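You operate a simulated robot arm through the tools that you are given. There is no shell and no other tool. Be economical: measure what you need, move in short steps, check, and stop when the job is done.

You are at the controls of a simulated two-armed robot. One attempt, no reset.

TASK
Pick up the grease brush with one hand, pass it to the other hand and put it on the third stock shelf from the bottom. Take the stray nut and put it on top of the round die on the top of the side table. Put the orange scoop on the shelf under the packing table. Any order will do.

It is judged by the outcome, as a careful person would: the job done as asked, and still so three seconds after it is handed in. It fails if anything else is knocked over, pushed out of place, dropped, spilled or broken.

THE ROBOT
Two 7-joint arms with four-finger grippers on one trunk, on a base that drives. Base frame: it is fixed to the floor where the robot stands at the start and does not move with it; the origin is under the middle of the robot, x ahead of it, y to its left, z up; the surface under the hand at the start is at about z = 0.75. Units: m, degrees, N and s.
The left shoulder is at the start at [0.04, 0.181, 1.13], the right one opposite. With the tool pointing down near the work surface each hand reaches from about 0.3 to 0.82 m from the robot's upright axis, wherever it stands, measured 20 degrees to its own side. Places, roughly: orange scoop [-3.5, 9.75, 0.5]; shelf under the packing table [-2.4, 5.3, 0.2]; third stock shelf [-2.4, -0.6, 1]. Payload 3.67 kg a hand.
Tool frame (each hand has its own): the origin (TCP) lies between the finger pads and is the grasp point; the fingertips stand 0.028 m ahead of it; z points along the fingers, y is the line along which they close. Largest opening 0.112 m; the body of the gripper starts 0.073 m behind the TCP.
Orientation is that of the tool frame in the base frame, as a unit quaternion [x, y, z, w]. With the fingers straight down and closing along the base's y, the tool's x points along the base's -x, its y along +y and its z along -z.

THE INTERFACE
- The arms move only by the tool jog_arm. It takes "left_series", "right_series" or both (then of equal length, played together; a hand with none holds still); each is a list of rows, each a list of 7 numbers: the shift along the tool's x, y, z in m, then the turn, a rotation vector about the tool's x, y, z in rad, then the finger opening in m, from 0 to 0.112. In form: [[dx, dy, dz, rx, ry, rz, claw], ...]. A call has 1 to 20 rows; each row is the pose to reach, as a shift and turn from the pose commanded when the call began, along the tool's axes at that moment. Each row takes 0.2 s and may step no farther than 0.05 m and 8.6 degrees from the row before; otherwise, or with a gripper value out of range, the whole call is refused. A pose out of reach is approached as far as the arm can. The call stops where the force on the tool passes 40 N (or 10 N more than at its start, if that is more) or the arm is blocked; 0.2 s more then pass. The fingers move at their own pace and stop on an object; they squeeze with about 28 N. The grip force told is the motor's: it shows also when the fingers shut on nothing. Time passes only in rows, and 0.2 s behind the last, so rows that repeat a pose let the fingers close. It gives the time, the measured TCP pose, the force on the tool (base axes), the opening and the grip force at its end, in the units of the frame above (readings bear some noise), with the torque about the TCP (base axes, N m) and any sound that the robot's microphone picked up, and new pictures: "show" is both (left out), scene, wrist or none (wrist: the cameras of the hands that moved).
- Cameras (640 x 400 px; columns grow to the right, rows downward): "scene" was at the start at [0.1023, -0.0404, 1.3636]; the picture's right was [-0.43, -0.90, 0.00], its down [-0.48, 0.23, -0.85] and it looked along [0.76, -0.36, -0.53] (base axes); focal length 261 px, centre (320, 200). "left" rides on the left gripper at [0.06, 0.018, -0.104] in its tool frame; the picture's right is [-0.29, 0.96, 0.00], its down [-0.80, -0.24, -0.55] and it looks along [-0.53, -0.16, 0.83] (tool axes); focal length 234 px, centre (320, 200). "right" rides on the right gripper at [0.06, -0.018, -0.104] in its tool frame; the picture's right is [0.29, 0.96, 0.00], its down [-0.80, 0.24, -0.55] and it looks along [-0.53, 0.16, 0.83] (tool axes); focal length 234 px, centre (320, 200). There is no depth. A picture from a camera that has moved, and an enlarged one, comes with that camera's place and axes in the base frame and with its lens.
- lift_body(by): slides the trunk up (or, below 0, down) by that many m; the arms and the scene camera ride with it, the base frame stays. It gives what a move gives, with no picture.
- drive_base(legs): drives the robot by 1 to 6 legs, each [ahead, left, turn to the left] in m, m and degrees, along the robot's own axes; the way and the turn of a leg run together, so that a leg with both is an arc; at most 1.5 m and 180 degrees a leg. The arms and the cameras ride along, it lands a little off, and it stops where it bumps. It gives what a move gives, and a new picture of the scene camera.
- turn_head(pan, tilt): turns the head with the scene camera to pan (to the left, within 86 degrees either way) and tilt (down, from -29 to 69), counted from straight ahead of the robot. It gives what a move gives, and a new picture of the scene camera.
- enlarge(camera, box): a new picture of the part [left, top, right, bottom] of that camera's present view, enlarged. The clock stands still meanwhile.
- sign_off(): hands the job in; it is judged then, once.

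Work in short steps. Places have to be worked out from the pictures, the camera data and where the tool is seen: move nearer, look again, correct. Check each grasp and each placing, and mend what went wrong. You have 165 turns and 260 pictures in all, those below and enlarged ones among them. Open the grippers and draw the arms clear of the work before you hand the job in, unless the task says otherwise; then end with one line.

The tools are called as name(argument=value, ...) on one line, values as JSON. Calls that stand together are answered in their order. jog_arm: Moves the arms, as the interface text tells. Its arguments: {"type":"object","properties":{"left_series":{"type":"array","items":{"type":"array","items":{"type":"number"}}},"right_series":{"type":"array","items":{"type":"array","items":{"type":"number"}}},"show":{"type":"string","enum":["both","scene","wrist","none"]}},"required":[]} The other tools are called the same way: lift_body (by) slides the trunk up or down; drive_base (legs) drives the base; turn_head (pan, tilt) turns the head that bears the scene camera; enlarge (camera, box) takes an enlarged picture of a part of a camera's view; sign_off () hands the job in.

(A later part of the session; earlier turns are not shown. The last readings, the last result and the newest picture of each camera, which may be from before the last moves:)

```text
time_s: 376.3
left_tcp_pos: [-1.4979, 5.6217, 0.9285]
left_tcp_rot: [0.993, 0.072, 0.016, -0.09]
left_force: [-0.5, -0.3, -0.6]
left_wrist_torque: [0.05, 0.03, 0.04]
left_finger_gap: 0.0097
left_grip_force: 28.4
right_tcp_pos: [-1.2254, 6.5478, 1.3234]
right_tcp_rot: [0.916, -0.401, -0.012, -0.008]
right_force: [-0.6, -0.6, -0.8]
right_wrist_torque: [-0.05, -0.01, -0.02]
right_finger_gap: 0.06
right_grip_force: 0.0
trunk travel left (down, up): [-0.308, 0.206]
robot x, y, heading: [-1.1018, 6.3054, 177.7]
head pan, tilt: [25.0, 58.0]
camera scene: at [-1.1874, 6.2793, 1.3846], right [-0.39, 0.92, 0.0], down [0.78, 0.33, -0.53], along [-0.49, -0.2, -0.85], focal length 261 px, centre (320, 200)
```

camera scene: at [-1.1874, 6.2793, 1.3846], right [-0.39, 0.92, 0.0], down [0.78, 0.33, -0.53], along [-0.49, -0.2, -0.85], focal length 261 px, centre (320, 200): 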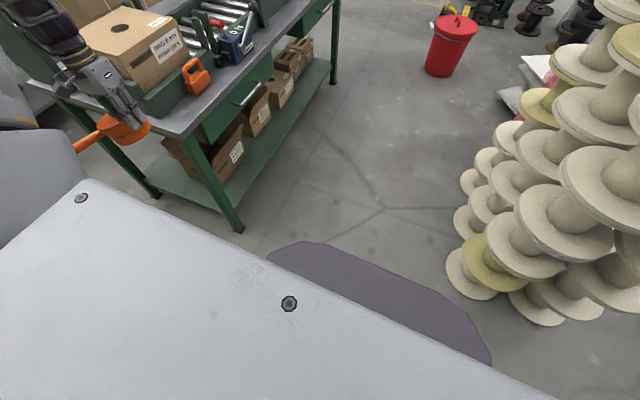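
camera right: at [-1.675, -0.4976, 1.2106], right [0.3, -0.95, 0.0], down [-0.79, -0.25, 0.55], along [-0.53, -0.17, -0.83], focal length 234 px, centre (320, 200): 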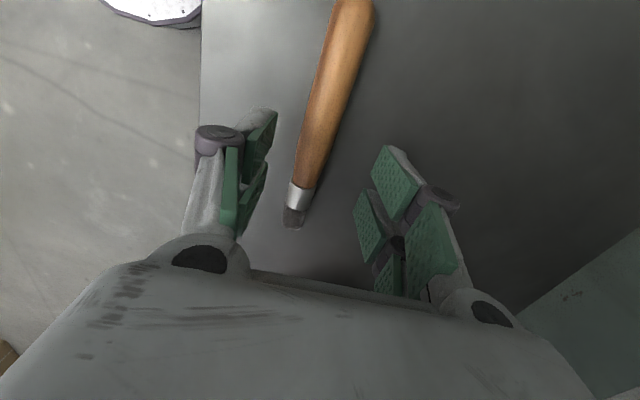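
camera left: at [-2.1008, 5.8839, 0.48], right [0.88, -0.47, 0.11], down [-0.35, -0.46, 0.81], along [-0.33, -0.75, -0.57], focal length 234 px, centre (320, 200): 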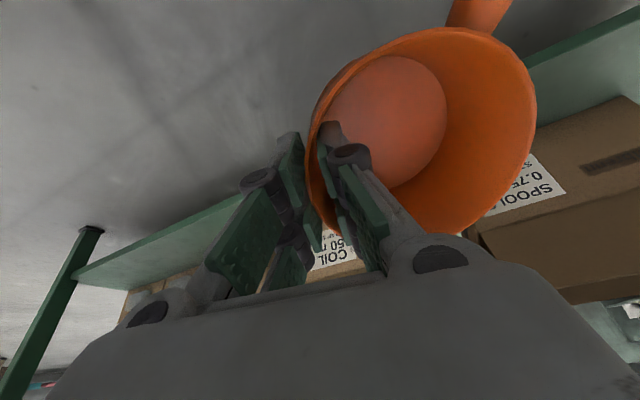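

Here is open floor ahead. I swing the left hand away from the table corner, level it, and stretch the arm straight forward.

jog_arm(left_series=[[0.007, -0.046, -0.007, -0.02, -0.006, -0.04, 0], [0.014, -0.092, -0.013, -0.04, -0.011, -0.08, 0], [0.021, -0.138, -0.02, -0.07, -0.017, -0.12, 0], [0.028, -0.184, -0.026, -0.09, -0.023, -0.16, 0], [0.035, -0.23, -0.033, -0.11, -0.028, -0.2, 0], [0.042, -0.276, -0.04, -0.13, -0.034, -0.24, 0], [0.049, -0.322, -0.046, -0.155, -0.04, -0.28, 0], [0.056, -0.368, -0.053, -0.176, -0.045, -0.33, 0], [0.021, -0.388, -0.051, -0.176, -0.045, -0.33, 0], [-0.013, -0.409, -0.049, -0.176, -0.045, -0.33, 0], [-0.048, -0.429, -0.047, -0.176, -0.045, -0.33, 0], [-0.083, -0.45, -0.045, -0.176, -0.045, -0.33, 0], [-0.117, -0.47, -0.043, -0.176, -0.045, -0.33, 0], [-0.152, -0.49, -0.041, -0.176, -0.045, -0.33, 0], [-0.187, -0.511, -0.039, -0.176, -0.045, -0.33, 0], [-0.222, -0.531, -0.037, -0.176, -0.045, -0.33, 0], [-0.256, -0.552, -0.034, -0.176, -0.045, -0.33, 0], [-0.291, -0.575, -0.032, -0.176, -0.045, -0.33, 0]], show="scene")

```text
time_s: 380.1
left_tcp_pos: [-1.7216, 6.0301, 0.9634]
left_tcp_rot: [0.922, 0.232, -0.083, -0.299]
left_force: [0.2, 0.3, -1.2]
left_wrist_torque: [0.0, 0.06, -0.04]
left_finger_gap: 0.0095
left_grip_force: 28.3
left hand out of reach, approached as far as the arm can: row 1, 2, 3, 4, 5, 6, 7, 8, 9, 10, 11, 12, 13, 14, 15, 16, 17, 18
right_tcp_pos: [-1.2241, 6.5488, 1.3227]
right_tcp_rot: [0.916, -0.401, -0.011, -0.007]
right_force: [0.8, 0.7, -0.1]
right_wrist_torque: [-0.01, -0.02, 0.01]
right_finger_gap: 0.0601
right_grip_force: 0.0
trunk travel left (down, up): [-0.308, 0.206]
robot x, y, heading: [-1.1055, 6.303, 177.9]
head pan, tilt: [25.0, 58.0]
camera scene: at [-1.1873, 6.2795, 1.3846], right [-0.39, 0.92, 0.0], down [0.78, 0.33, -0.53], along [-0.49, -0.2, -0.85], focal length 261 px, centre (320, 200)
```

scene: 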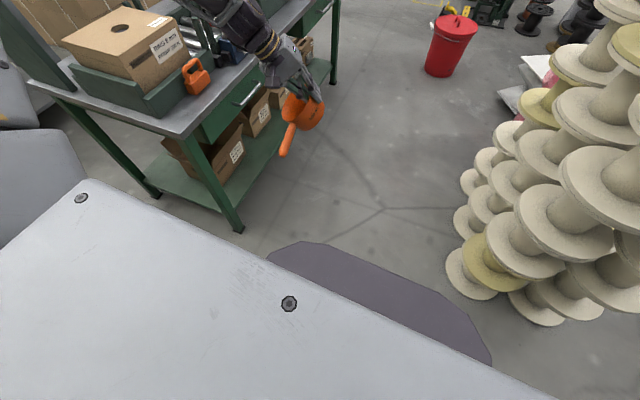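

The hand can't be levelled: the elbow must be in an odd, high posture. I look at the left arm.

turn_head(pan=55, tilt=5)

```text
time_s: 381.3
left_tcp_pos: [-1.7223, 6.0307, 0.9619]
left_tcp_rot: [0.922, 0.233, -0.083, -0.298]
left_force: [0.6, -0.3, -0.7]
left_wrist_torque: [0.0, 0.04, 0.01]
left_finger_gap: 0.0097
left_grip_force: 27.5
right_tcp_pos: [-1.2251, 6.5489, 1.3228]
right_tcp_rot: [0.916, -0.401, -0.012, -0.008]
right_force: [0.5, 0.3, -0.5]
right_wrist_torque: [0.01, -0.01, -0.04]
right_finger_gap: 0.0601
right_grip_force: 0.0
trunk travel left (down, up): [-0.308, 0.206]
robot x, y, heading: [-1.1049, 6.3058, 177.7]
head pan, tilt: [55.0, 5.0]
camera scene: at [-1.1797, 6.233, 1.4647], right [-0.79, 0.61, 0.0], down [0.05, 0.07, -1.0], along [-0.6, -0.79, -0.09], focal length 261 px, centre (320, 200)
```

scene: 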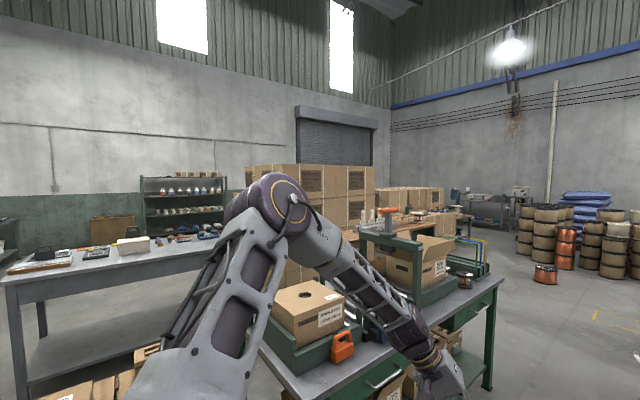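

The elbow is rolled up. I bring the hand back to shoulder-level height and level it, as a start for stretching straight.

jog_arm(left_series=[[0.004, 0.009, -0.022, -0.078, 0.016, 0.044, 0], [0.008, 0.017, -0.044, -0.155, 0.032, 0.087, 0], [0.012, 0.026, -0.066, -0.233, 0.048, 0.131, 0], [0.016, 0.035, -0.088, -0.31, 0.065, 0.175, 0], [0.019, 0.044, -0.109, -0.388, 0.081, 0.218, 0], [0.023, 0.052, -0.131, -0.465, 0.097, 0.262, 0], [0.027, 0.061, -0.153, -0.543, 0.113, 0.305, 0], [0.031, 0.07, -0.175, -0.62, 0.129, 0.349, 0], [0.031, 0.07, -0.175, -0.62, 0.129, 0.349, 0]], show="none")

```text
time_s: 383.3
left_tcp_pos: [-1.6161, 5.8179, 0.8686]
left_tcp_rot: [0.983, 0.091, -0.078, -0.136]
left_force: [1.1, 0.7, -0.8]
left_wrist_torque: [0.02, 0.05, -0.02]
left_finger_gap: 0.01
left_grip_force: 27.8
left hand out of reach, approached as far as the arm can: row 1, 2, 3, 4, 5, 6, 7, 8, 9
right_tcp_pos: [-1.2254, 6.5497, 1.3239]
right_tcp_rot: [0.916, -0.401, -0.012, -0.008]
right_force: [0.5, 0.0, -0.1]
right_wrist_torque: [-0.05, 0.01, -0.02]
right_finger_gap: 0.06
right_grip_force: 0.0
trunk travel left (down, up): [-0.308, 0.206]
robot x, y, heading: [-1.1036, 6.3056, 177.7]
head pan, tilt: [55.0, 5.0]
```

The wrist seems to have flipped through its straight position while low and tilted. I'll retrace those steps in reverse: turn to face south again (free floor on the left) and go back to the low tilted pose.

drive_base(legs=[[0, 0, 92]])

jog_arm(left_series=[[0.011, 0.032, 0.021, -0.015, -0.03, 0.006, 0], [0.022, 0.063, 0.042, -0.03, -0.06, 0.013, 0], [0.033, 0.095, 0.063, -0.045, -0.09, 0.019, 0], [0.044, 0.126, 0.085, -0.06, -0.12, 0.026, 0], [0.055, 0.158, 0.106, -0.075, -0.15, 0.032, 0], [0.066, 0.189, 0.127, -0.09, -0.18, 0.038, 0], [0.0775, 0.221, 0.148, -0.106, -0.212, 0.045, 0]], show="none")

```text
time_s: 388.0
left_tcp_pos: [-0.5914, 5.8187, 0.8682]
left_tcp_rot: [0.612, 0.775, -0.154, -0.038]
left_force: [0.6, -0.1, -1.5]
left_wrist_torque: [-0.02, 0.02, -0.01]
left_finger_gap: 0.0102
left_grip_force: 27.8
right_tcp_pos: [-1.3405, 6.1754, 1.3214]
right_tcp_rot: [0.923, 0.385, -0.015, 0.003]
right_force: [-0.1, 0.3, 0.4]
right_wrist_torque: [-0.03, -0.01, 0.01]
right_finger_gap: 0.0597
right_grip_force: 0.1
trunk travel left (down, up): [-0.308, 0.206]
robot x, y, heading: [-1.1053, 6.3069, -89.7]
head pan, tilt: [55.0, 5.0]
camera scene: at [-1.0277, 6.2328, 1.4648], right [-0.57, -0.82, 0.0], down [-0.07, 0.05, -1.0], along [0.82, -0.57, -0.09], focal length 261 px, centre (320, 200)
```

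scene: 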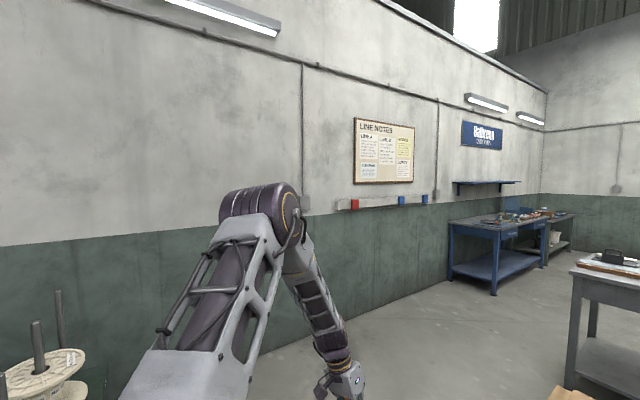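

```text
time_s: 389.6
left_tcp_pos: [-0.439, 5.9098, 0.655]
left_tcp_rot: [0.612, 0.767, -0.178, 0.081]
left_force: [-0.2, 0.0, -0.8]
left_wrist_torque: [0.04, 0.06, -0.02]
left_finger_gap: 0.0103
left_grip_force: 27.8
right_tcp_pos: [-1.3394, 6.1767, 1.3233]
right_tcp_rot: [0.922, 0.386, -0.015, 0.002]
right_force: [1.2, -0.1, 0.9]
right_wrist_torque: [-0.03, -0.02, 0.01]
right_finger_gap: 0.0601
right_grip_force: 0.1
trunk travel left (down, up): [-0.308, 0.206]
robot x, y, heading: [-1.1075, 6.3052, -89.6]
head pan, tilt: [55.0, 5.0]
```

That pose was reached exactly. I continue retracing: yaw back, then inward to the earlier column.

jog_arm(left_series=[[-0.01, -0.001, -0.002, 0, 0, 0.11, 0], [-0.021, -0.001, -0.004, 0, 0, 0.22, 0], [-0.031, -0.002, -0.007, 0, 0, 0.33, 0], [-0.042, -0.003, -0.009, 0, 0, 0.44, 0], [-0.038, -0.043, -0.004, 0, 0, 0.44, 0], [-0.034, -0.083, 0.001, 0, 0, 0.44, 0], [-0.03, -0.123, 0.006, 0, 0, 0.44, 0], [-0.026, -0.163, 0.011, 0, 0, 0.44, 0], [-0.023, -0.203, 0.0154, 0, 0, 0.44, 0], [-0.032, -0.242, 0.014, 0, 0, 0.44, 0], [-0.041, -0.28, 0.0127, 0, 0, 0.44, 0]], show="none")

jog_arm(left_series=[[0, 0, -0.03, 0, 0.07, 0, 0], [0, 0, -0.06, 0, 0.14, 0, 0], [0, 0, -0.09, 0, 0.21, 0, 0], [0, 0, -0.12, 0, 0.28, 0, 0], [0, 0, -0.15, 0, 0.35, 0, 0], [0, 0, -0.18, 0, 0.4, 0, 0]], show="scene")

```text
time_s: 392.0
left_tcp_pos: [-0.6991, 5.8155, 0.7091]
left_tcp_rot: [0.764, 0.615, -0.155, 0.116]
left_force: [0.1, -0.1, -1.2]
left_wrist_torque: [0.0, 0.02, -0.01]
left_finger_gap: 0.0101
left_grip_force: 28.3
right_tcp_pos: [-1.342, 6.1733, 1.3228]
right_tcp_rot: [0.922, 0.386, -0.014, 0.003]
right_force: [-0.4, 0.4, -0.1]
right_wrist_torque: [0.02, 0.0, 0.01]
right_finger_gap: 0.06
right_grip_force: 0.0
trunk travel left (down, up): [-0.308, 0.206]
robot x, y, heading: [-1.1054, 6.3081, -89.7]
head pan, tilt: [55.0, 5.0]
```

```text
time_s: 393.4
left_tcp_pos: [-0.6862, 5.8829, 0.8732]
left_tcp_rot: [0.78, 0.625, -0.001, -0.009]
left_force: [0.7, 0.9, -1.3]
left_wrist_torque: [0.0, 0.08, -0.03]
left_finger_gap: 0.01
left_grip_force: 28.2
right_tcp_pos: [-1.3409, 6.1776, 1.3227]
right_tcp_rot: [0.922, 0.386, -0.015, 0.003]
right_force: [-0.4, 0.0, 0.3]
right_wrist_torque: [-0.05, 0.02, -0.02]
right_finger_gap: 0.0598
right_grip_force: 0.0
trunk travel left (down, up): [-0.308, 0.206]
robot x, y, heading: [-1.1044, 6.3069, -89.9]
head pan, tilt: [55.0, 5.0]
camera scene: at [-1.0265, 6.2345, 1.4648], right [-0.57, -0.82, 0.0], down [-0.07, 0.05, -1.0], along [0.82, -0.57, -0.09], focal length 261 px, centre (320, 200)
```

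scene: 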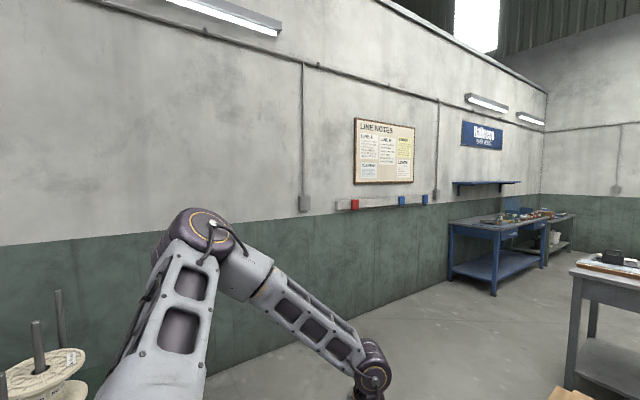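

The wrist is back to normal: levelled and no reach warning. Now I stretch the arm forward at shoulder height.

jog_arm(left_series=[[-0.01, 0, -0.04, 0, 0, -0.04, 0], [-0.03, -0.002, -0.08, 0, 0, -0.08, 0], [-0.05, -0.005, -0.12, 0, 0, -0.12, 0], [-0.08, -0.008, -0.15, 0, 0, -0.16, 0], [-0.12, -0.012, -0.16, 0, 0, -0.2, 0], [-0.16, -0.016, -0.16, 0, 0, -0.2, 0], [-0.2, -0.02, -0.16, 0, 0, -0.2, 0], [-0.24, -0.024, -0.16, 0, 0, -0.2, 0], [-0.28, -0.028, -0.16, 0, 0, -0.2, 0], [-0.315, -0.032, -0.16, 0, 0, -0.2, 0]], show="none")

```text
time_s: 395.6
left_tcp_pos: [-0.7732, 5.5943, 1.0296]
left_tcp_rot: [0.712, 0.702, 0.0, -0.008]
left_force: [-1.0, 0.0, -0.3]
left_wrist_torque: [-0.04, 0.04, -0.03]
left_finger_gap: 0.0099
left_grip_force: 27.8
left hand out of reach, approached as far as the arm can: row 10
right_tcp_pos: [-1.3399, 6.1745, 1.3232]
right_tcp_rot: [0.922, 0.386, -0.014, 0.002]
right_force: [-0.5, 0.3, 0.6]
right_wrist_torque: [-0.03, -0.02, 0.03]
right_finger_gap: 0.0601
right_grip_force: 0.0
trunk travel left (down, up): [-0.308, 0.206]
robot x, y, heading: [-1.1066, 6.3025, -89.5]
head pan, tilt: [55.0, 5.0]
```

The arm is stretched (F≈0.71). I lower it straight down along the arc in this free spot.

jog_arm(left_series=[[0.0, 0, 0.04, 0, 0, 0, 0], [0.005, 0, 0.08, 0, 0, 0, 0], [0.01, 0, 0.12, 0, 0, 0, 0], [0.015, 0, 0.16, 0, 0, 0, 0], [0.02, 0, 0.2, 0, 0, 0, 0], [0.03, 0, 0.24, 0, 0, 0, 0], [0.04, 0, 0.28, 0, 0, 0, 0], [0.05, 0, 0.32, 0, 0, 0, 0], [0.06, 0, 0.36, 0, 0, 0, 0], [0.07, 0, 0.4, 0, 0, 0, 0], [0.08, 0, 0.44, 0, 0, 0, 0]], show="scene")

```text
time_s: 398.0
left_tcp_pos: [-0.7475, 5.7638, 0.7333]
left_tcp_rot: [0.714, 0.701, 0.0, -0.007]
left_force: [0.2, -0.9, -0.4]
left_wrist_torque: [0.01, 0.07, 0.02]
left_finger_gap: 0.0101
left_grip_force: 28.3
left hand out of reach, approached as far as the arm can: row 1, 2, 3, 4, 5, 6, 7, 8, 9, 10, 11
right_tcp_pos: [-1.3403, 6.1752, 1.3231]
right_tcp_rot: [0.922, 0.386, -0.014, 0.003]
right_force: [0.0, 0.0, 0.3]
right_wrist_torque: [0.03, 0.03, -0.03]
right_finger_gap: 0.0598
right_grip_force: 0.0
trunk travel left (down, up): [-0.308, 0.206]
robot x, y, heading: [-1.1057, 6.3061, -89.5]
head pan, tilt: [55.0, 5.0]
camera scene: at [-1.0274, 6.2329, 1.4648], right [-0.57, -0.82, 0.0], down [-0.07, 0.05, -1.0], along [0.82, -0.57, -0.09], focal length 261 px, centre (320, 200)
```

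scene: 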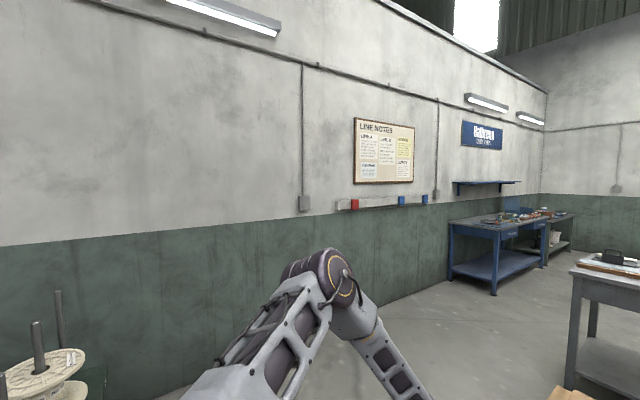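

The limit may still come from hand yaw when the arm straightens. I test: yaw the hand by −50° and lower again.

jog_arm(left_series=[[0, 0, -0.02, 0, 0, -0.13, 0], [0, 0, -0.04, 0, 0, -0.26, 0], [0, 0, -0.04, 0, 0, -0.39, 0], [-0.02, 0, -0.04, 0, 0, -0.52, 0], [-0.04, 0, -0.04, 0, 0, -0.65, 0], [-0.06, 0, -0.04, 0, 0, -0.78, 0], [-0.08, 0, -0.04, 0, 0, -0.88, 0], [-0.1, 0, 0.0, 0, 0, -0.88, 0], [-0.1, 0, 0.04, 0, 0, -0.88, 0], [-0.1, 0, 0.08, 0, 0, -0.88, 0], [-0.09, 0, 0.12, 0, 0, -0.88, 0], [-0.08, 0, 0.16, 0, 0, -0.88, 0]], show="none")

```text
time_s: 400.6
left_tcp_pos: [-0.7254, 5.7741, 0.7225]
left_tcp_rot: [0.347, 0.938, 0.004, -0.007]
left_force: [0.4, -0.2, -1.0]
left_wrist_torque: [-0.08, 0.0, -0.01]
left_finger_gap: 0.0101
left_grip_force: 27.4
left hand out of reach, approached as far as the arm can: row 6, 7, 8, 9, 10, 11, 12
right_tcp_pos: [-1.3413, 6.1748, 1.3229]
right_tcp_rot: [0.923, 0.386, -0.013, 0.003]
right_force: [0.0, -0.1, 0.8]
right_wrist_torque: [0.0, 0.01, -0.01]
right_finger_gap: 0.0602
right_grip_force: 0.0
trunk travel left (down, up): [-0.308, 0.206]
robot x, y, heading: [-1.1045, 6.3065, -89.6]
head pan, tilt: [55.0, 5.0]
```

Yaw makes no difference, so the left arm has a real low limit (TCP ≈ shoulder − 0.5 m). I test whether the free right arm can go lower in its own posture.

jog_arm(right_series=[[-0.028, 0.014, 0.03, 0, 0, 0, 0.06], [-0.056, 0.027, 0.06, 0, 0, 0, 0.06], [-0.084, 0.041, 0.09, 0, 0, 0, 0.06], [-0.112, 0.055, 0.12, 0, 0, 0, 0.06], [-0.14, 0.068, 0.15, 0, 0, 0, 0.06], [-0.169, 0.082, 0.18, 0, 0, 0, 0.06], [-0.197, 0.095, 0.21, 0, 0, 0, 0.06], [-0.225, 0.109, 0.24, 0, 0, 0, 0.06], [-0.253, 0.123, 0.27, 0, 0, 0, 0.06], [-0.281, 0.136, 0.3, 0, 0, 0, 0.06], [-0.309, 0.15, 0.33, 0, 0, 0, 0.06], [-0.309, 0.15, 0.37, 0, 0, 0, 0.06], [-0.309, 0.15, 0.41, 0, 0, 0, 0.06], [-0.309, 0.15, 0.45, 0, 0, 0, 0.06], [-0.309, 0.15, 0.49, 0, 0, 0, 0.06], [-0.309, 0.15, 0.53, 0, 0, 0, 0.06], [-0.309, 0.15, 0.57, 0, 0, 0, 0.06], [-0.309, 0.15, 0.61, 0, 0, 0, 0.06], [-0.309, 0.15, 0.65, 0, 0, 0, 0.06], [-0.309, 0.15, 0.69, 0, 0, 0, 0.06]], show="none")

turn_head(pan=-50, tilt=25)

```text
time_s: 404.8
left_tcp_pos: [-0.724, 5.7734, 0.7229]
left_tcp_rot: [0.347, 0.938, 0.004, -0.007]
left_force: [0.3, -2.1, -0.3]
left_wrist_torque: [-0.07, 0.02, 0.0]
left_finger_gap: 0.0099
left_grip_force: 28.3
right_tcp_pos: [-1.4756, 5.8484, 0.683]
right_tcp_rot: [0.923, 0.385, -0.014, 0.004]
right_force: [-1.2, 0.0, 0.7]
right_wrist_torque: [-0.01, -0.02, 0.03]
right_finger_gap: 0.0599
right_grip_force: 0.1
right hand out of reach, approached as far as the arm can: row 19, 20
trunk travel left (down, up): [-0.308, 0.206]
robot x, y, heading: [-1.1024, 6.3071, -89.6]
head pan, tilt: [55.0, 5.0]
```

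```text
time_s: 406.6
left_tcp_pos: [-0.7245, 5.7729, 0.723]
left_tcp_rot: [0.347, 0.938, 0.003, -0.008]
left_force: [0.0, -0.9, -1.1]
left_wrist_torque: [-0.08, 0.04, -0.01]
left_finger_gap: 0.01
left_grip_force: 27.6
right_tcp_pos: [-1.476, 5.8493, 0.6815]
right_tcp_rot: [0.922, 0.387, -0.014, 0.003]
right_force: [-0.4, -0.8, -0.6]
right_wrist_torque: [-0.01, 0.0, -0.01]
right_finger_gap: 0.06
right_grip_force: 0.0
trunk travel left (down, up): [-0.308, 0.206]
robot x, y, heading: [-1.1037, 6.3052, -89.8]
head pan, tilt: [-50.0, 25.0]
camera scene: at [-1.1735, 6.2249, 1.4323], right [-0.65, 0.76, 0.0], down [0.32, 0.27, -0.91], along [-0.69, -0.59, -0.42], focal length 261 px, centre (320, 200)
```

scene: 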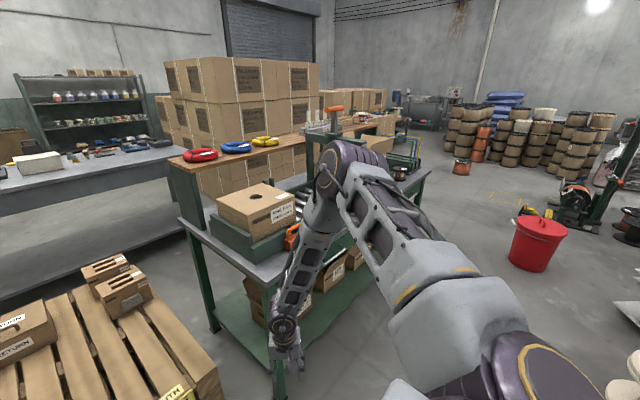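

Both arms share the same floor (wrist ≥ shoulder−0.33 m), so the hand must reach under the table tilted forward and release the scoop a little above the shelf. I tuck the right arm back, and rehearse the left tilt (~40°) and lowest height here in free space.

jog_arm(right_series=[[0, 0, -0.04, 0, 0, 0, 0.06], [0, 0, -0.08, 0, 0, 0, 0.06], [0, 0, -0.12, 0, 0, 0, 0.06], [0, 0, -0.16, 0, 0, 0, 0.06], [0, 0, -0.2, 0, 0, 0, 0.06], [0, 0, -0.24, 0, 0, 0, 0.06], [0, 0, -0.28, 0, 0, 0, 0.06], [0.03, -0.015, -0.31, 0, 0, 0, 0.06], [0.06, -0.03, -0.34, 0, 0, 0, 0.06], [0.09, -0.045, -0.37, 0, 0, 0, 0.06], [0.12, -0.06, -0.4, 0, 0, 0, 0.06], [0.15, -0.075, -0.43, 0, 0, 0, 0.06], [0.18, -0.09, -0.46, 0, 0, 0, 0.06], [0.21, -0.1, -0.49, 0, 0, 0, 0.06], [0.24, -0.115, -0.52, 0, 0, 0, 0.06]], left_series=[[0, 0, -0.03, 0, 0, 0.11, 0], [0, 0, -0.06, 0, 0, 0.22, 0], [0, 0, -0.08, 0, 0, 0.33, 0], [0, 0, -0.08, 0, 0, 0.44, 0], [0, 0, -0.08, 0, 0, 0.55, 0], [0, 0, -0.08, 0, 0, 0.66, 0], [0, 0, -0.08, 0, 0, 0.77, 0], [0, 0, -0.08, 0, 0, 0.88, 0], [0, 0, -0.08, 0, 0, 0.88, 0], [0, 0, -0.08, 0, 0, 0.88, 0], [0, 0, -0.08, 0, 0, 0.88, 0], [0, 0, -0.08, 0, 0, 0.88, 0], [0, 0, -0.08, 0, 0, 0.88, 0], [0, 0, -0.08, 0, 0, 0.88, 0], [0, 0, -0.08, 0, 0, 0.88, 0]], show="none")

jog_arm(left_series=[[0, 0, 0.0, 0, -0.12, 0, 0], [0, 0, 0.0, 0, -0.24, 0, 0], [0, 0, 0.0, 0, -0.36, 0, 0], [0, 0, 0.0, 0, -0.48, 0, 0], [0, 0, 0.0, 0, -0.6, 0, 0], [0, 0, 0.0, 0, -0.7, 0, 0], [0, 0, 0.04, 0, -0.7, 0, 0], [0, 0, 0.08, 0, -0.7, 0, 0], [0, 0, 0.12, 0, -0.7, 0, 0], [0, 0, 0.16, 0, -0.7, 0, 0], [0, 0, 0.2, 0, -0.7, 0, 0]], show="none")

```text
time_s: 409.8
left_tcp_pos: [-0.7251, 5.7649, 0.8008]
left_tcp_rot: [0.714, 0.701, -0.002, -0.009]
left_force: [-0.6, -0.4, 0.0]
left_wrist_torque: [-0.02, 0.07, 0.01]
left_finger_gap: 0.0098
left_grip_force: 28.5
right_tcp_pos: [-1.3772, 6.0995, 1.2161]
right_tcp_rot: [0.923, 0.385, -0.015, 0.003]
right_force: [0.4, 0.6, 0.2]
right_wrist_torque: [-0.02, 0.01, -0.01]
right_finger_gap: 0.0601
right_grip_force: 0.1
right hand out of reach, approached as far as the arm can: row 12, 13, 14, 15
trunk travel left (down, up): [-0.308, 0.206]
robot x, y, heading: [-1.1034, 6.3053, -89.7]
head pan, tilt: [-50.0, 25.0]
```

```text
time_s: 412.2
left_tcp_pos: [-0.7015, 5.7591, 0.7588]
left_tcp_rot: [0.671, 0.661, -0.243, 0.231]
left_force: [0.3, 0.6, -0.8]
left_wrist_torque: [0.04, 0.05, 0.02]
left_finger_gap: 0.01
left_grip_force: 27.8
left hand out of reach, approached as far as the arm can: row 7, 8, 9, 10, 11
right_tcp_pos: [-1.3766, 6.0993, 1.2161]
right_tcp_rot: [0.923, 0.385, -0.015, 0.002]
right_force: [0.1, -0.6, 0.5]
right_wrist_torque: [-0.03, 0.01, -0.02]
right_finger_gap: 0.0599
right_grip_force: 0.0
trunk travel left (down, up): [-0.308, 0.206]
robot x, y, heading: [-1.102, 6.3047, -89.6]
head pan, tilt: [-50.0, 25.0]
```

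At 40° tilt the low limit depends on how far out the hand is. I pull the hand closer while lowering.

jog_arm(left_series=[[0.03, 0, 0.007, 0, 0, 0, 0], [0.06, 0, 0.014, 0, 0, 0, 0], [0.09, 0, 0.02, 0, 0, 0, 0], [0.125, 0, 0.027, 0, 0, 0, 0], [0.14, 0, 0.045, 0, 0, 0, 0], [0.155, 0, 0.065, 0, 0, 0, 0]], show="none")

```text
time_s: 413.8
left_tcp_pos: [-0.6662, 5.9344, 0.5675]
left_tcp_rot: [0.712, 0.653, -0.164, 0.199]
left_force: [-0.2, -0.1, -0.1]
left_wrist_torque: [0.03, 0.04, 0.04]
left_finger_gap: 0.0099
left_grip_force: 28.0
left hand out of reach, approached as far as the arm can: row 1, 2, 3, 4
right_tcp_pos: [-1.3803, 6.0975, 1.2143]
right_tcp_rot: [0.923, 0.385, -0.013, 0.002]
right_force: [-0.5, -0.2, -0.9]
right_wrist_torque: [0.01, -0.03, 0.0]
right_finger_gap: 0.0601
right_grip_force: 0.0
trunk travel left (down, up): [-0.308, 0.206]
robot x, y, heading: [-1.1031, 6.3067, -89.7]
head pan, tilt: [-50.0, 25.0]
stopped in row 6 (left hand): the arm was blocked; the commanded pose is now the measured one
```

Interesting: closer in, the hand gets to shoulder−0.62 m, low enough. I look at the arm's posture there.

turn_head(pan=50, tilt=35)

```text
time_s: 415.6
left_tcp_pos: [-0.6655, 5.9336, 0.5694]
left_tcp_rot: [0.712, 0.653, -0.166, 0.2]
left_force: [0.6, -0.3, -0.6]
left_wrist_torque: [-0.01, 0.04, -0.03]
left_finger_gap: 0.01
left_grip_force: 28.2
right_tcp_pos: [-1.377, 6.0983, 1.2155]
right_tcp_rot: [0.923, 0.386, -0.014, 0.002]
right_force: [0.6, -0.1, -0.4]
right_wrist_torque: [0.0, 0.02, 0.01]
right_finger_gap: 0.06
right_grip_force: 0.0
trunk travel left (down, up): [-0.308, 0.206]
robot x, y, heading: [-1.1064, 6.3033, -89.6]
head pan, tilt: [50.0, 35.0]
camera scene: at [-1.0355, 6.2289, 1.4166], right [-0.64, -0.77, 0.0], down [-0.44, 0.37, -0.82], along [0.63, -0.52, -0.57], focal length 261 px, centre (320, 200)
```

scene: 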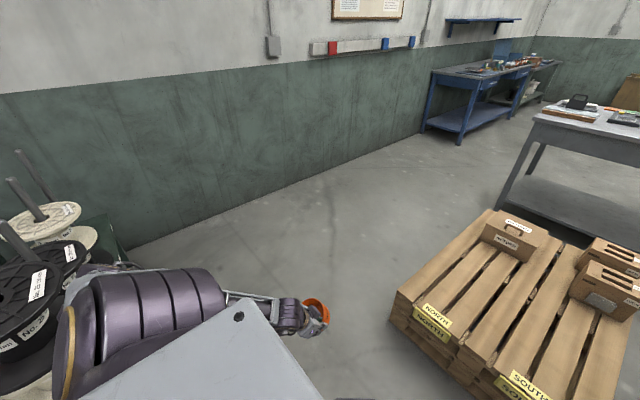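

The arm now hangs with the elbow low, which is ideal for reaching under the table. I test extending forward at this low height.

jog_arm(left_series=[[-0.026, 0.002, 0.015, 0, 0, 0, 0], [-0.052, 0.004, 0.03, 0, 0, 0, 0], [-0.078, 0.006, 0.045, 0, 0, 0, 0], [-0.104, 0.008, 0.06, 0, 0, 0, 0], [-0.13, 0.01, 0.075, 0, 0, 0, 0], [-0.155, 0.012, 0.09, 0, 0, 0, 0]], show="none")

```text
time_s: 417.0
left_tcp_pos: [-0.6651, 5.7543, 0.5654]
left_tcp_rot: [0.711, 0.653, -0.165, 0.2]
left_force: [0.0, 0.2, -0.8]
left_wrist_torque: [-0.02, 0.07, 0.0]
left_finger_gap: 0.0099
left_grip_force: 28.0
right_tcp_pos: [-1.3776, 6.0983, 1.2156]
right_tcp_rot: [0.922, 0.387, -0.014, 0.002]
right_force: [0.3, -0.1, -0.4]
right_wrist_torque: [0.01, -0.03, 0.0]
right_finger_gap: 0.06
right_grip_force: 0.0
trunk travel left (down, up): [-0.308, 0.206]
robot x, y, heading: [-1.1035, 6.3039, -90.0]
head pan, tilt: [50.0, 35.0]
```

Excellent: full reach at low height now. I level the hand (remove ~25° tilt) here to see if that works too.

jog_arm(left_series=[[0, 0, 0, 0, 0.1, 0, 0], [0, 0, 0, 0, 0.2, 0, 0], [0, 0, 0, 0, 0.3, 0, 0], [0, 0, 0, 0, 0.4, 0, 0], [0, 0, 0, 0, 0.5, 0, 0]], show="scene")

```text
time_s: 418.2
left_tcp_pos: [-0.665, 5.7543, 0.5683]
left_tcp_rot: [0.731, 0.682, 0.017, 0.031]
left_force: [1.5, 0.3, -1.5]
left_wrist_torque: [0.0, 0.04, -0.01]
left_finger_gap: 0.0101
left_grip_force: 27.8
right_tcp_pos: [-1.3782, 6.0979, 1.2152]
right_tcp_rot: [0.923, 0.386, -0.015, 0.002]
right_force: [-0.6, 0.3, -0.1]
right_wrist_torque: [0.02, -0.02, -0.02]
right_finger_gap: 0.0601
right_grip_force: 0.1
trunk travel left (down, up): [-0.308, 0.206]
robot x, y, heading: [-1.102, 6.3058, -89.5]
head pan, tilt: [50.0, 35.0]
camera scene: at [-1.0358, 6.2283, 1.4165], right [-0.64, -0.77, 0.0], down [-0.44, 0.37, -0.82], along [0.63, -0.52, -0.57], focal length 261 px, centre (320, 200)
```

scene: 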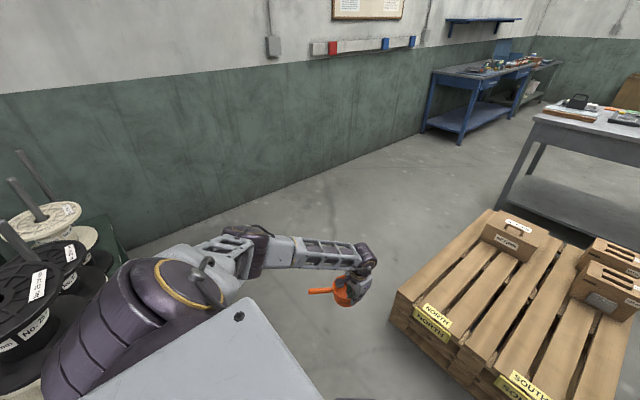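

The left arm is now level, low and elbow-down. I drive back along the table to x≈-2.575 at y≈6.33.

turn_head(pan=30, tilt=50)

drive_base(legs=[[-0.03, -0.75, 0], [0, -0.725, 0]])

```text
time_s: 419.0
left_tcp_pos: [-0.6651, 5.7545, 0.568]
left_tcp_rot: [0.731, 0.682, 0.016, 0.032]
left_force: [0.5, -0.4, -1.3]
left_wrist_torque: [0.02, 0.07, 0.01]
left_finger_gap: 0.0099
left_grip_force: 28.4
right_tcp_pos: [-1.3782, 6.0988, 1.216]
right_tcp_rot: [0.922, 0.386, -0.014, 0.001]
right_force: [0.2, -0.5, -0.7]
right_wrist_torque: [0.0, 0.01, 0.0]
right_finger_gap: 0.0599
right_grip_force: 0.1
trunk travel left (down, up): [-0.308, 0.206]
robot x, y, heading: [-1.1078, 6.3068, -89.6]
head pan, tilt: [30.0, 50.0]
camera scene: at [-1.0643, 6.2185, 1.3949], right [-0.86, -0.51, 0.0], down [-0.39, 0.66, -0.64], along [0.33, -0.55, -0.77], focal length 261 px, centre (320, 200)
```

scene: 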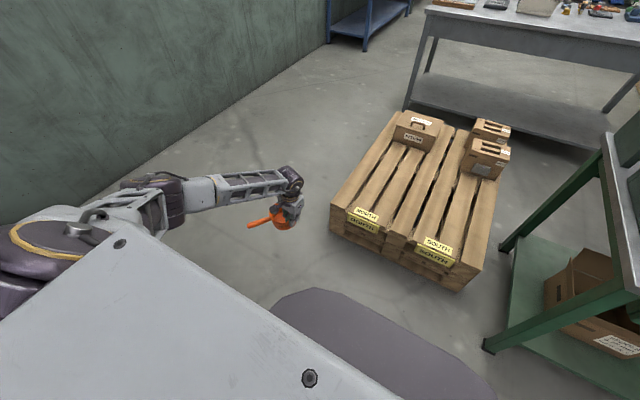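

```text
time_s: 426.9
left_tcp_pos: [-2.1676, 5.7801, 0.5685]
left_tcp_rot: [0.738, 0.674, 0.015, 0.032]
left_force: [0.1, 0.3, -0.9]
left_wrist_torque: [-0.03, 0.06, -0.01]
left_finger_gap: 0.0099
left_grip_force: 28.3
right_tcp_pos: [-2.8709, 6.141, 1.2153]
right_tcp_rot: [0.927, 0.375, -0.014, 0.002]
right_force: [-0.5, 0.2, -0.1]
right_wrist_torque: [-0.03, -0.01, 0.02]
right_finger_gap: 0.0598
right_grip_force: 0.0
trunk travel left (down, up): [-0.308, 0.206]
robot x, y, heading: [-2.5941, 6.3425, -91.0]
head pan, tilt: [30.0, 50.0]
camera scene: at [-2.5551, 6.2533, 1.3948], right [-0.87, -0.49, 0.0], down [-0.37, 0.67, -0.64], along [0.31, -0.56, -0.77], focal length 261 px, centre (320, 200)
```

scene: 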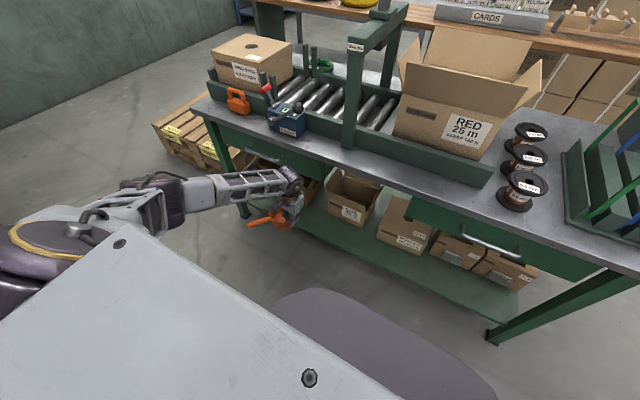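

I'm in place with the scoop just outside the table. I lower the trunk 0.27 m and check with the wrist and head views.

lift_body(by=-0.27)

enlarge(camera="scene", box=[0, 0, 640, 400])

enlarge(camera="left", box=[0, 0, 640, 400])

```text
time_s: 429.7
left_tcp_pos: [-2.1662, 5.7794, 0.2973]
left_tcp_rot: [0.739, 0.673, 0.015, 0.032]
left_force: [-0.4, 0.3, 0.5]
left_wrist_torque: [-0.03, 0.05, 0.0]
left_finger_gap: 0.0102
left_grip_force: 28.7
right_tcp_pos: [-2.8701, 6.1404, 0.9451]
right_tcp_rot: [0.927, 0.376, -0.014, 0.003]
right_force: [-0.5, -0.2, -0.1]
right_wrist_torque: [0.02, -0.01, -0.03]
right_finger_gap: 0.0601
right_grip_force: 0.1
trunk travel left (down, up): [-0.038, 0.476]
robot x, y, heading: [-2.5946, 6.34, -90.9]
head pan, tilt: [30.0, 50.0]
```

```text
1.00 times, centred on (320, 200) of scene (not enlarged: the box is as wide or as high as the picture)
camera zoom: at [-2.5549, 6.2534, 1.1245], right [-0.87, -0.49, 0.0], down [-0.37, 0.67, -0.64], along [0.31, -0.56, -0.77], focal length 261 px, centre (320, 200)
```

zoom: 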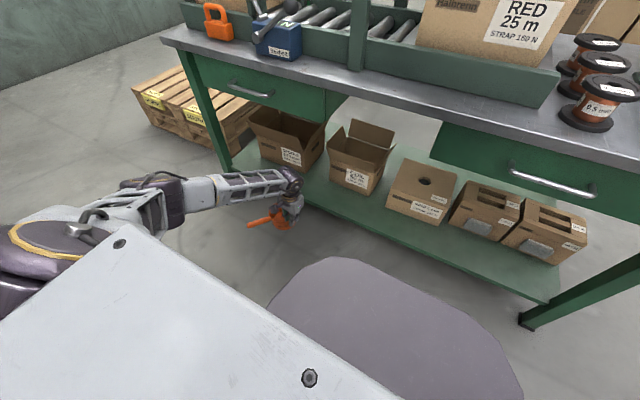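

```text
1.00 times, centred on (320, 200) of left (not enlarged: the box is as wide or as high as the picture)
camera zoom: at [-2.15, 5.8403, 0.4025], right [0.93, -0.37, 0.07], down [-0.35, -0.76, 0.55], along [-0.15, -0.54, -0.83], focal length 234 px, centre (320, 200)
```

zoom: 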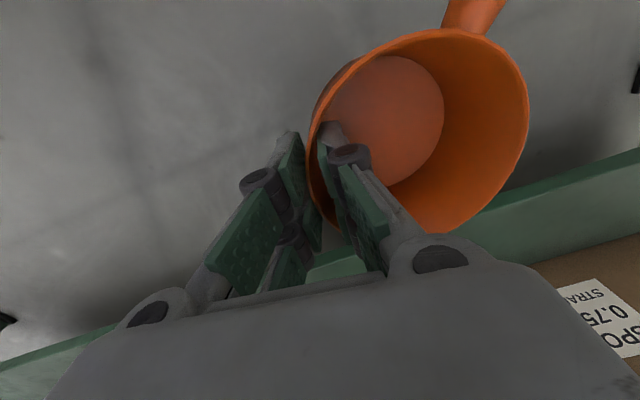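

Strip: y≈5.44–5.585, drawer bottom z≈0.67, cup bottom ≈0.235, so there is clearance. I drive straight in 0.26 m, with 0.03 m left.

drive_base(legs=[[0.13, 0.03, 0], [0.13, 0, 0]])

enlarge(camera="left", box=[0, 0, 640, 400])

```text
time_s: 431.9
left_tcp_pos: [-2.1387, 5.518, 0.2975]
left_tcp_rot: [0.738, 0.674, 0.015, 0.033]
left_force: [0.2, -0.5, -1.4]
left_wrist_torque: [0.02, 0.09, 0.02]
left_finger_gap: 0.0099
left_grip_force: 28.1
right_tcp_pos: [-2.8448, 5.8765, 0.9444]
right_tcp_rot: [0.927, 0.376, -0.014, 0.001]
right_force: [0.0, -0.6, 1.1]
right_wrist_torque: [0.04, 0.02, -0.01]
right_finger_gap: 0.0602
right_grip_force: 0.1
trunk travel left (down, up): [-0.038, 0.476]
robot x, y, heading: [-2.5663, 6.0799, -90.7]
head pan, tilt: [30.0, 50.0]
camera scene: at [-2.5291, 5.9893, 1.1244], right [-0.87, -0.49, 0.0], down [-0.37, 0.67, -0.64], along [0.31, -0.56, -0.77], focal length 261 px, centre (320, 200)
```

scene: 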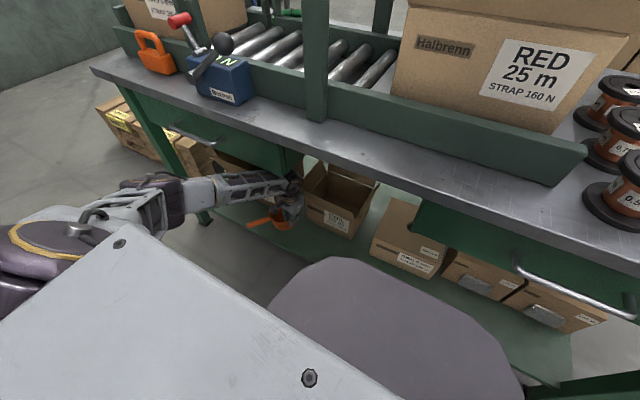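

```text
1.00 times, centred on (320, 200) of left (not enlarged: the box is as wide or as high as the picture)
camera zoom: at [-2.1234, 5.5781, 0.4016], right [0.93, -0.37, 0.07], down [-0.35, -0.76, 0.55], along [-0.15, -0.54, -0.83], focal length 234 px, centre (320, 200)
```

zoom: 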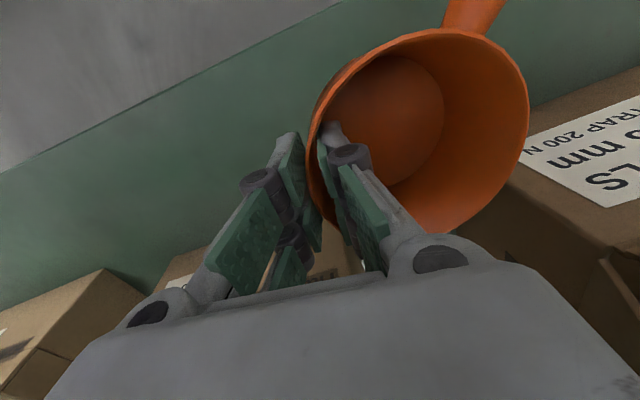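

The cup is over the shelf, 2–3 cm inside its front edge and clear of the cartons. I lower with the trunk and then by small arm steps until contact.

lift_body(by=-0.03)

jog_arm(left_series=[[0, 0, 0.003, 0, 0, 0, 0], [0, 0, 0.006, 0, 0, 0, 0], [0, 0, 0.009, 0, 0, 0, 0]], show="none")

```text
time_s: 432.6
left_tcp_pos: [-2.1398, 5.5183, 0.2699]
left_tcp_rot: [0.738, 0.674, 0.015, 0.033]
left_force: [-0.1, -0.2, -0.6]
left_wrist_torque: [-0.05, 0.1, 0.02]
left_finger_gap: 0.0096
left_grip_force: 27.9
right_tcp_pos: [-2.844, 5.8785, 0.9157]
right_tcp_rot: [0.926, 0.377, -0.015, 0.001]
right_force: [-0.5, -0.2, -0.5]
right_wrist_torque: [0.0, 0.04, 0.0]
right_finger_gap: 0.0604
right_grip_force: 0.1
trunk travel left (down, up): [-0.008, 0.506]
robot x, y, heading: [-2.5659, 6.078, -91.0]
head pan, tilt: [30.0, 50.0]
```

```text
time_s: 433.4
left_tcp_pos: [-2.139, 5.5185, 0.2606]
left_tcp_rot: [0.738, 0.674, 0.015, 0.032]
left_force: [-0.3, -0.4, -0.9]
left_wrist_torque: [-0.03, 0.06, -0.03]
left_finger_gap: 0.0099
left_grip_force: 27.9
right_tcp_pos: [-2.8456, 5.8774, 0.9153]
right_tcp_rot: [0.926, 0.376, -0.013, 0.002]
right_force: [-0.7, 0.1, 0.0]
right_wrist_torque: [0.0, -0.01, -0.03]
right_finger_gap: 0.0599
right_grip_force: 0.0
trunk travel left (down, up): [-0.008, 0.506]
robot x, y, heading: [-2.5689, 6.0819, -90.5]
head pan, tilt: [30.0, 50.0]
```

No contact yet; I continue in 2 mm steps.

jog_arm(left_series=[[0, 0, 0.002, 0, 0, 0, 0], [0, 0, 0.004, 0, 0, 0, 0], [0, 0, 0.006, 0, 0, 0, 0], [0, 0, 0.008, 0, 0, 0, 0]], show="none")

jog_arm(left_series=[[0, 0, 0.002, 0, 0, 0, 0], [0, 0, 0.004, 0, 0, 0, 0], [0, 0, 0.006, 0, 0, 0, 0]], show="wrist")

```text
time_s: 434.4
left_tcp_pos: [-2.1392, 5.5174, 0.2522]
left_tcp_rot: [0.737, 0.675, 0.015, 0.032]
left_force: [-0.5, -1.1, -1.4]
left_wrist_torque: [-0.01, 0.08, 0.0]
left_finger_gap: 0.0096
left_grip_force: 27.4
right_tcp_pos: [-2.8449, 5.8783, 0.9171]
right_tcp_rot: [0.927, 0.376, -0.015, 0.001]
right_force: [-0.1, -0.2, -0.3]
right_wrist_torque: [0.0, -0.02, 0.0]
right_finger_gap: 0.06
right_grip_force: 0.0
trunk travel left (down, up): [-0.008, 0.506]
robot x, y, heading: [-2.5689, 6.0817, -90.8]
head pan, tilt: [30.0, 50.0]
```

```text
time_s: 435.2
left_tcp_pos: [-2.1383, 5.5176, 0.2469]
left_tcp_rot: [0.738, 0.674, 0.015, 0.032]
left_force: [0.0, 0.2, -1.3]
left_wrist_torque: [-0.02, 0.07, 0.0]
left_finger_gap: 0.0096
left_grip_force: 28.4
right_tcp_pos: [-2.8453, 5.8781, 0.9165]
right_tcp_rot: [0.926, 0.376, -0.014, 0.002]
right_force: [0.3, -0.7, -0.6]
right_wrist_torque: [-0.03, 0.02, -0.01]
right_finger_gap: 0.0597
right_grip_force: 0.2
trunk travel left (down, up): [-0.008, 0.506]
robot x, y, heading: [-2.5657, 6.0773, -90.9]
head pan, tilt: [30.0, 50.0]
camera left: at [-2.1226, 5.5778, 0.3513], right [0.93, -0.37, 0.07], down [-0.35, -0.76, 0.55], along [-0.15, -0.54, -0.83], focal length 234 px, centre (320, 200)
```

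left: 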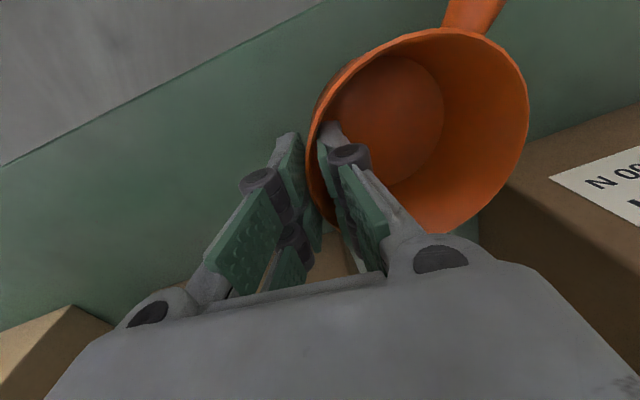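

Still no contact; I continue down.

jog_arm(left_series=[[0, 0, 0.002, 0, 0, 0, 0], [0, 0, 0.004, 0, 0, 0, 0], [0, 0, 0.006, 0, 0, 0, 0], [0, 0, 0.008, 0, 0, 0, 0], [0, 0, 0.01, 0, 0, 0, 0]], show="none")

jog_arm(left_series=[[0, 0, 0.002, 0, 0, 0, 0], [0, 0, 0.004, 0, 0, 0, 0], [0, 0, 0.006, 0, 0, 0, 0], [0, 0, 0.008, 0, 0, 0, 0]], show="none")

enlarge(camera="scene", box=[220, 140, 380, 260])

```text
time_s: 436.4
left_tcp_pos: [-2.1374, 5.5139, 0.2393]
left_tcp_rot: [0.737, 0.675, 0.013, 0.035]
left_force: [-2.6, -2.0, 31.5]
left_wrist_torque: [-0.35, -0.25, 0.17]
left_finger_gap: 0.0096
left_grip_force: 27.3
right_tcp_pos: [-2.8472, 5.8788, 0.9163]
right_tcp_rot: [0.927, 0.375, -0.014, 0.003]
right_force: [-0.2, 0.4, 0.0]
right_wrist_torque: [0.02, -0.02, 0.02]
right_finger_gap: 0.06
right_grip_force: 0.0
trunk travel left (down, up): [-0.008, 0.506]
robot x, y, heading: [-2.569, 6.0827, -90.5]
head pan, tilt: [30.0, 50.0]
```

```text
time_s: 437.4
left_tcp_pos: [-2.1366, 5.5156, 0.2304]
left_tcp_rot: [0.737, 0.674, 0.015, 0.036]
left_force: [0.6, -10.8, 30.0]
left_wrist_torque: [-0.42, -0.35, -0.15]
left_finger_gap: 0.0101
left_grip_force: 27.9
right_tcp_pos: [-2.8465, 5.8783, 0.9171]
right_tcp_rot: [0.926, 0.376, -0.014, 0.003]
right_force: [-0.8, 0.8, 0.3]
right_wrist_torque: [0.03, -0.02, 0.0]
right_finger_gap: 0.0601
right_grip_force: 0.0
trunk travel left (down, up): [-0.008, 0.506]
robot x, y, heading: [-2.568, 6.0826, -90.9]
head pan, tilt: [30.0, 50.0]
```

```text
3.33 times, centred on (300, 200) of scene
camera zoom: at [-2.5308, 5.9926, 1.0959], right [-0.87, -0.49, 0.0], down [-0.37, 0.67, -0.64], along [0.31, -0.56, -0.76], focal length 870 px, centre (387, 200)
```

zoom: 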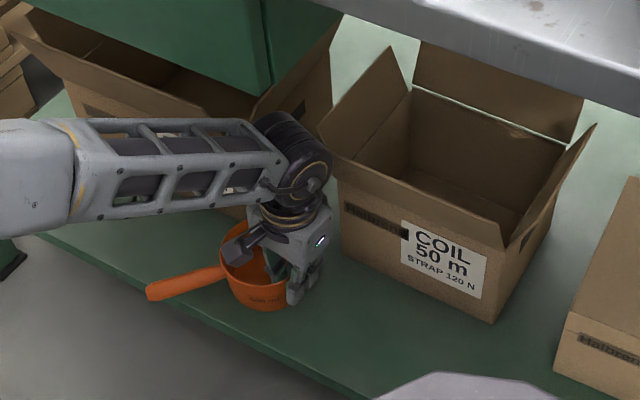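

The scoop rests on the shelf (30 N contact). I ease off, open the fingers, rise just above the rim, and check.

jog_arm(left_series=[[0, 0, -0.008, 0, 0, 0, 0.0], [0, 0, -0.008, 0, 0, 0, 0.025], [0, 0, -0.008, 0, 0, 0, 0.045], [0, 0, -0.008, 0, 0, 0, 0.05], [0, 0, -0.008, 0, 0, 0, 0.05], [0, 0, -0.03, 0, 0, 0, 0.05], [0, 0, -0.055, 0, 0, 0, 0.05], [0, 0, -0.075, 0, 0, 0, 0.05]], show="wrist")

enlarge(camera="scene", box=[220, 140, 380, 260])

```text
time_s: 439.2
left_tcp_pos: [-2.1409, 5.5199, 0.3043]
left_tcp_rot: [0.738, 0.673, 0.015, 0.032]
left_force: [-0.2, 0.6, 0.2]
left_wrist_torque: [0.03, 0.0, 0.02]
left_finger_gap: 0.05
left_grip_force: 0.0
right_tcp_pos: [-2.8443, 5.8777, 0.9173]
right_tcp_rot: [0.927, 0.376, -0.014, 0.002]
right_force: [-0.8, -0.3, 0.1]
right_wrist_torque: [0.02, -0.02, 0.03]
right_finger_gap: 0.0599
right_grip_force: 0.2
trunk travel left (down, up): [-0.008, 0.506]
robot x, y, heading: [-2.5641, 6.0806, -90.6]
head pan, tilt: [30.0, 50.0]
camera left: at [-2.1247, 5.581, 0.4082], right [0.93, -0.37, 0.07], down [-0.35, -0.76, 0.55], along [-0.15, -0.54, -0.83], focal length 234 px, centre (320, 200)
```

left: 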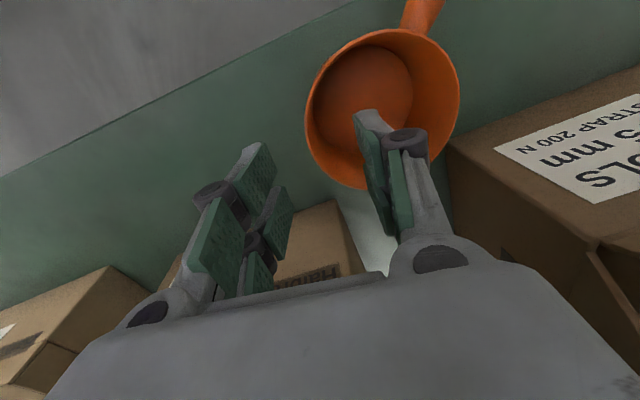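

```text
3.33 times, centred on (300, 200) of scene
camera zoom: at [-2.5293, 5.9909, 1.0957], right [-0.87, -0.49, 0.0], down [-0.37, 0.67, -0.64], along [0.31, -0.56, -0.77], focal length 870 px, centre (387, 200)
```

zoom: 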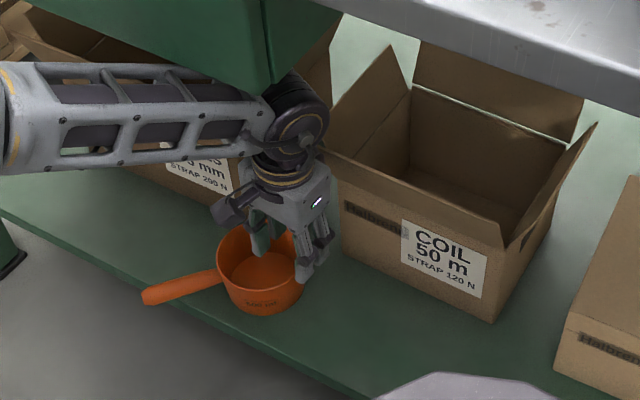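

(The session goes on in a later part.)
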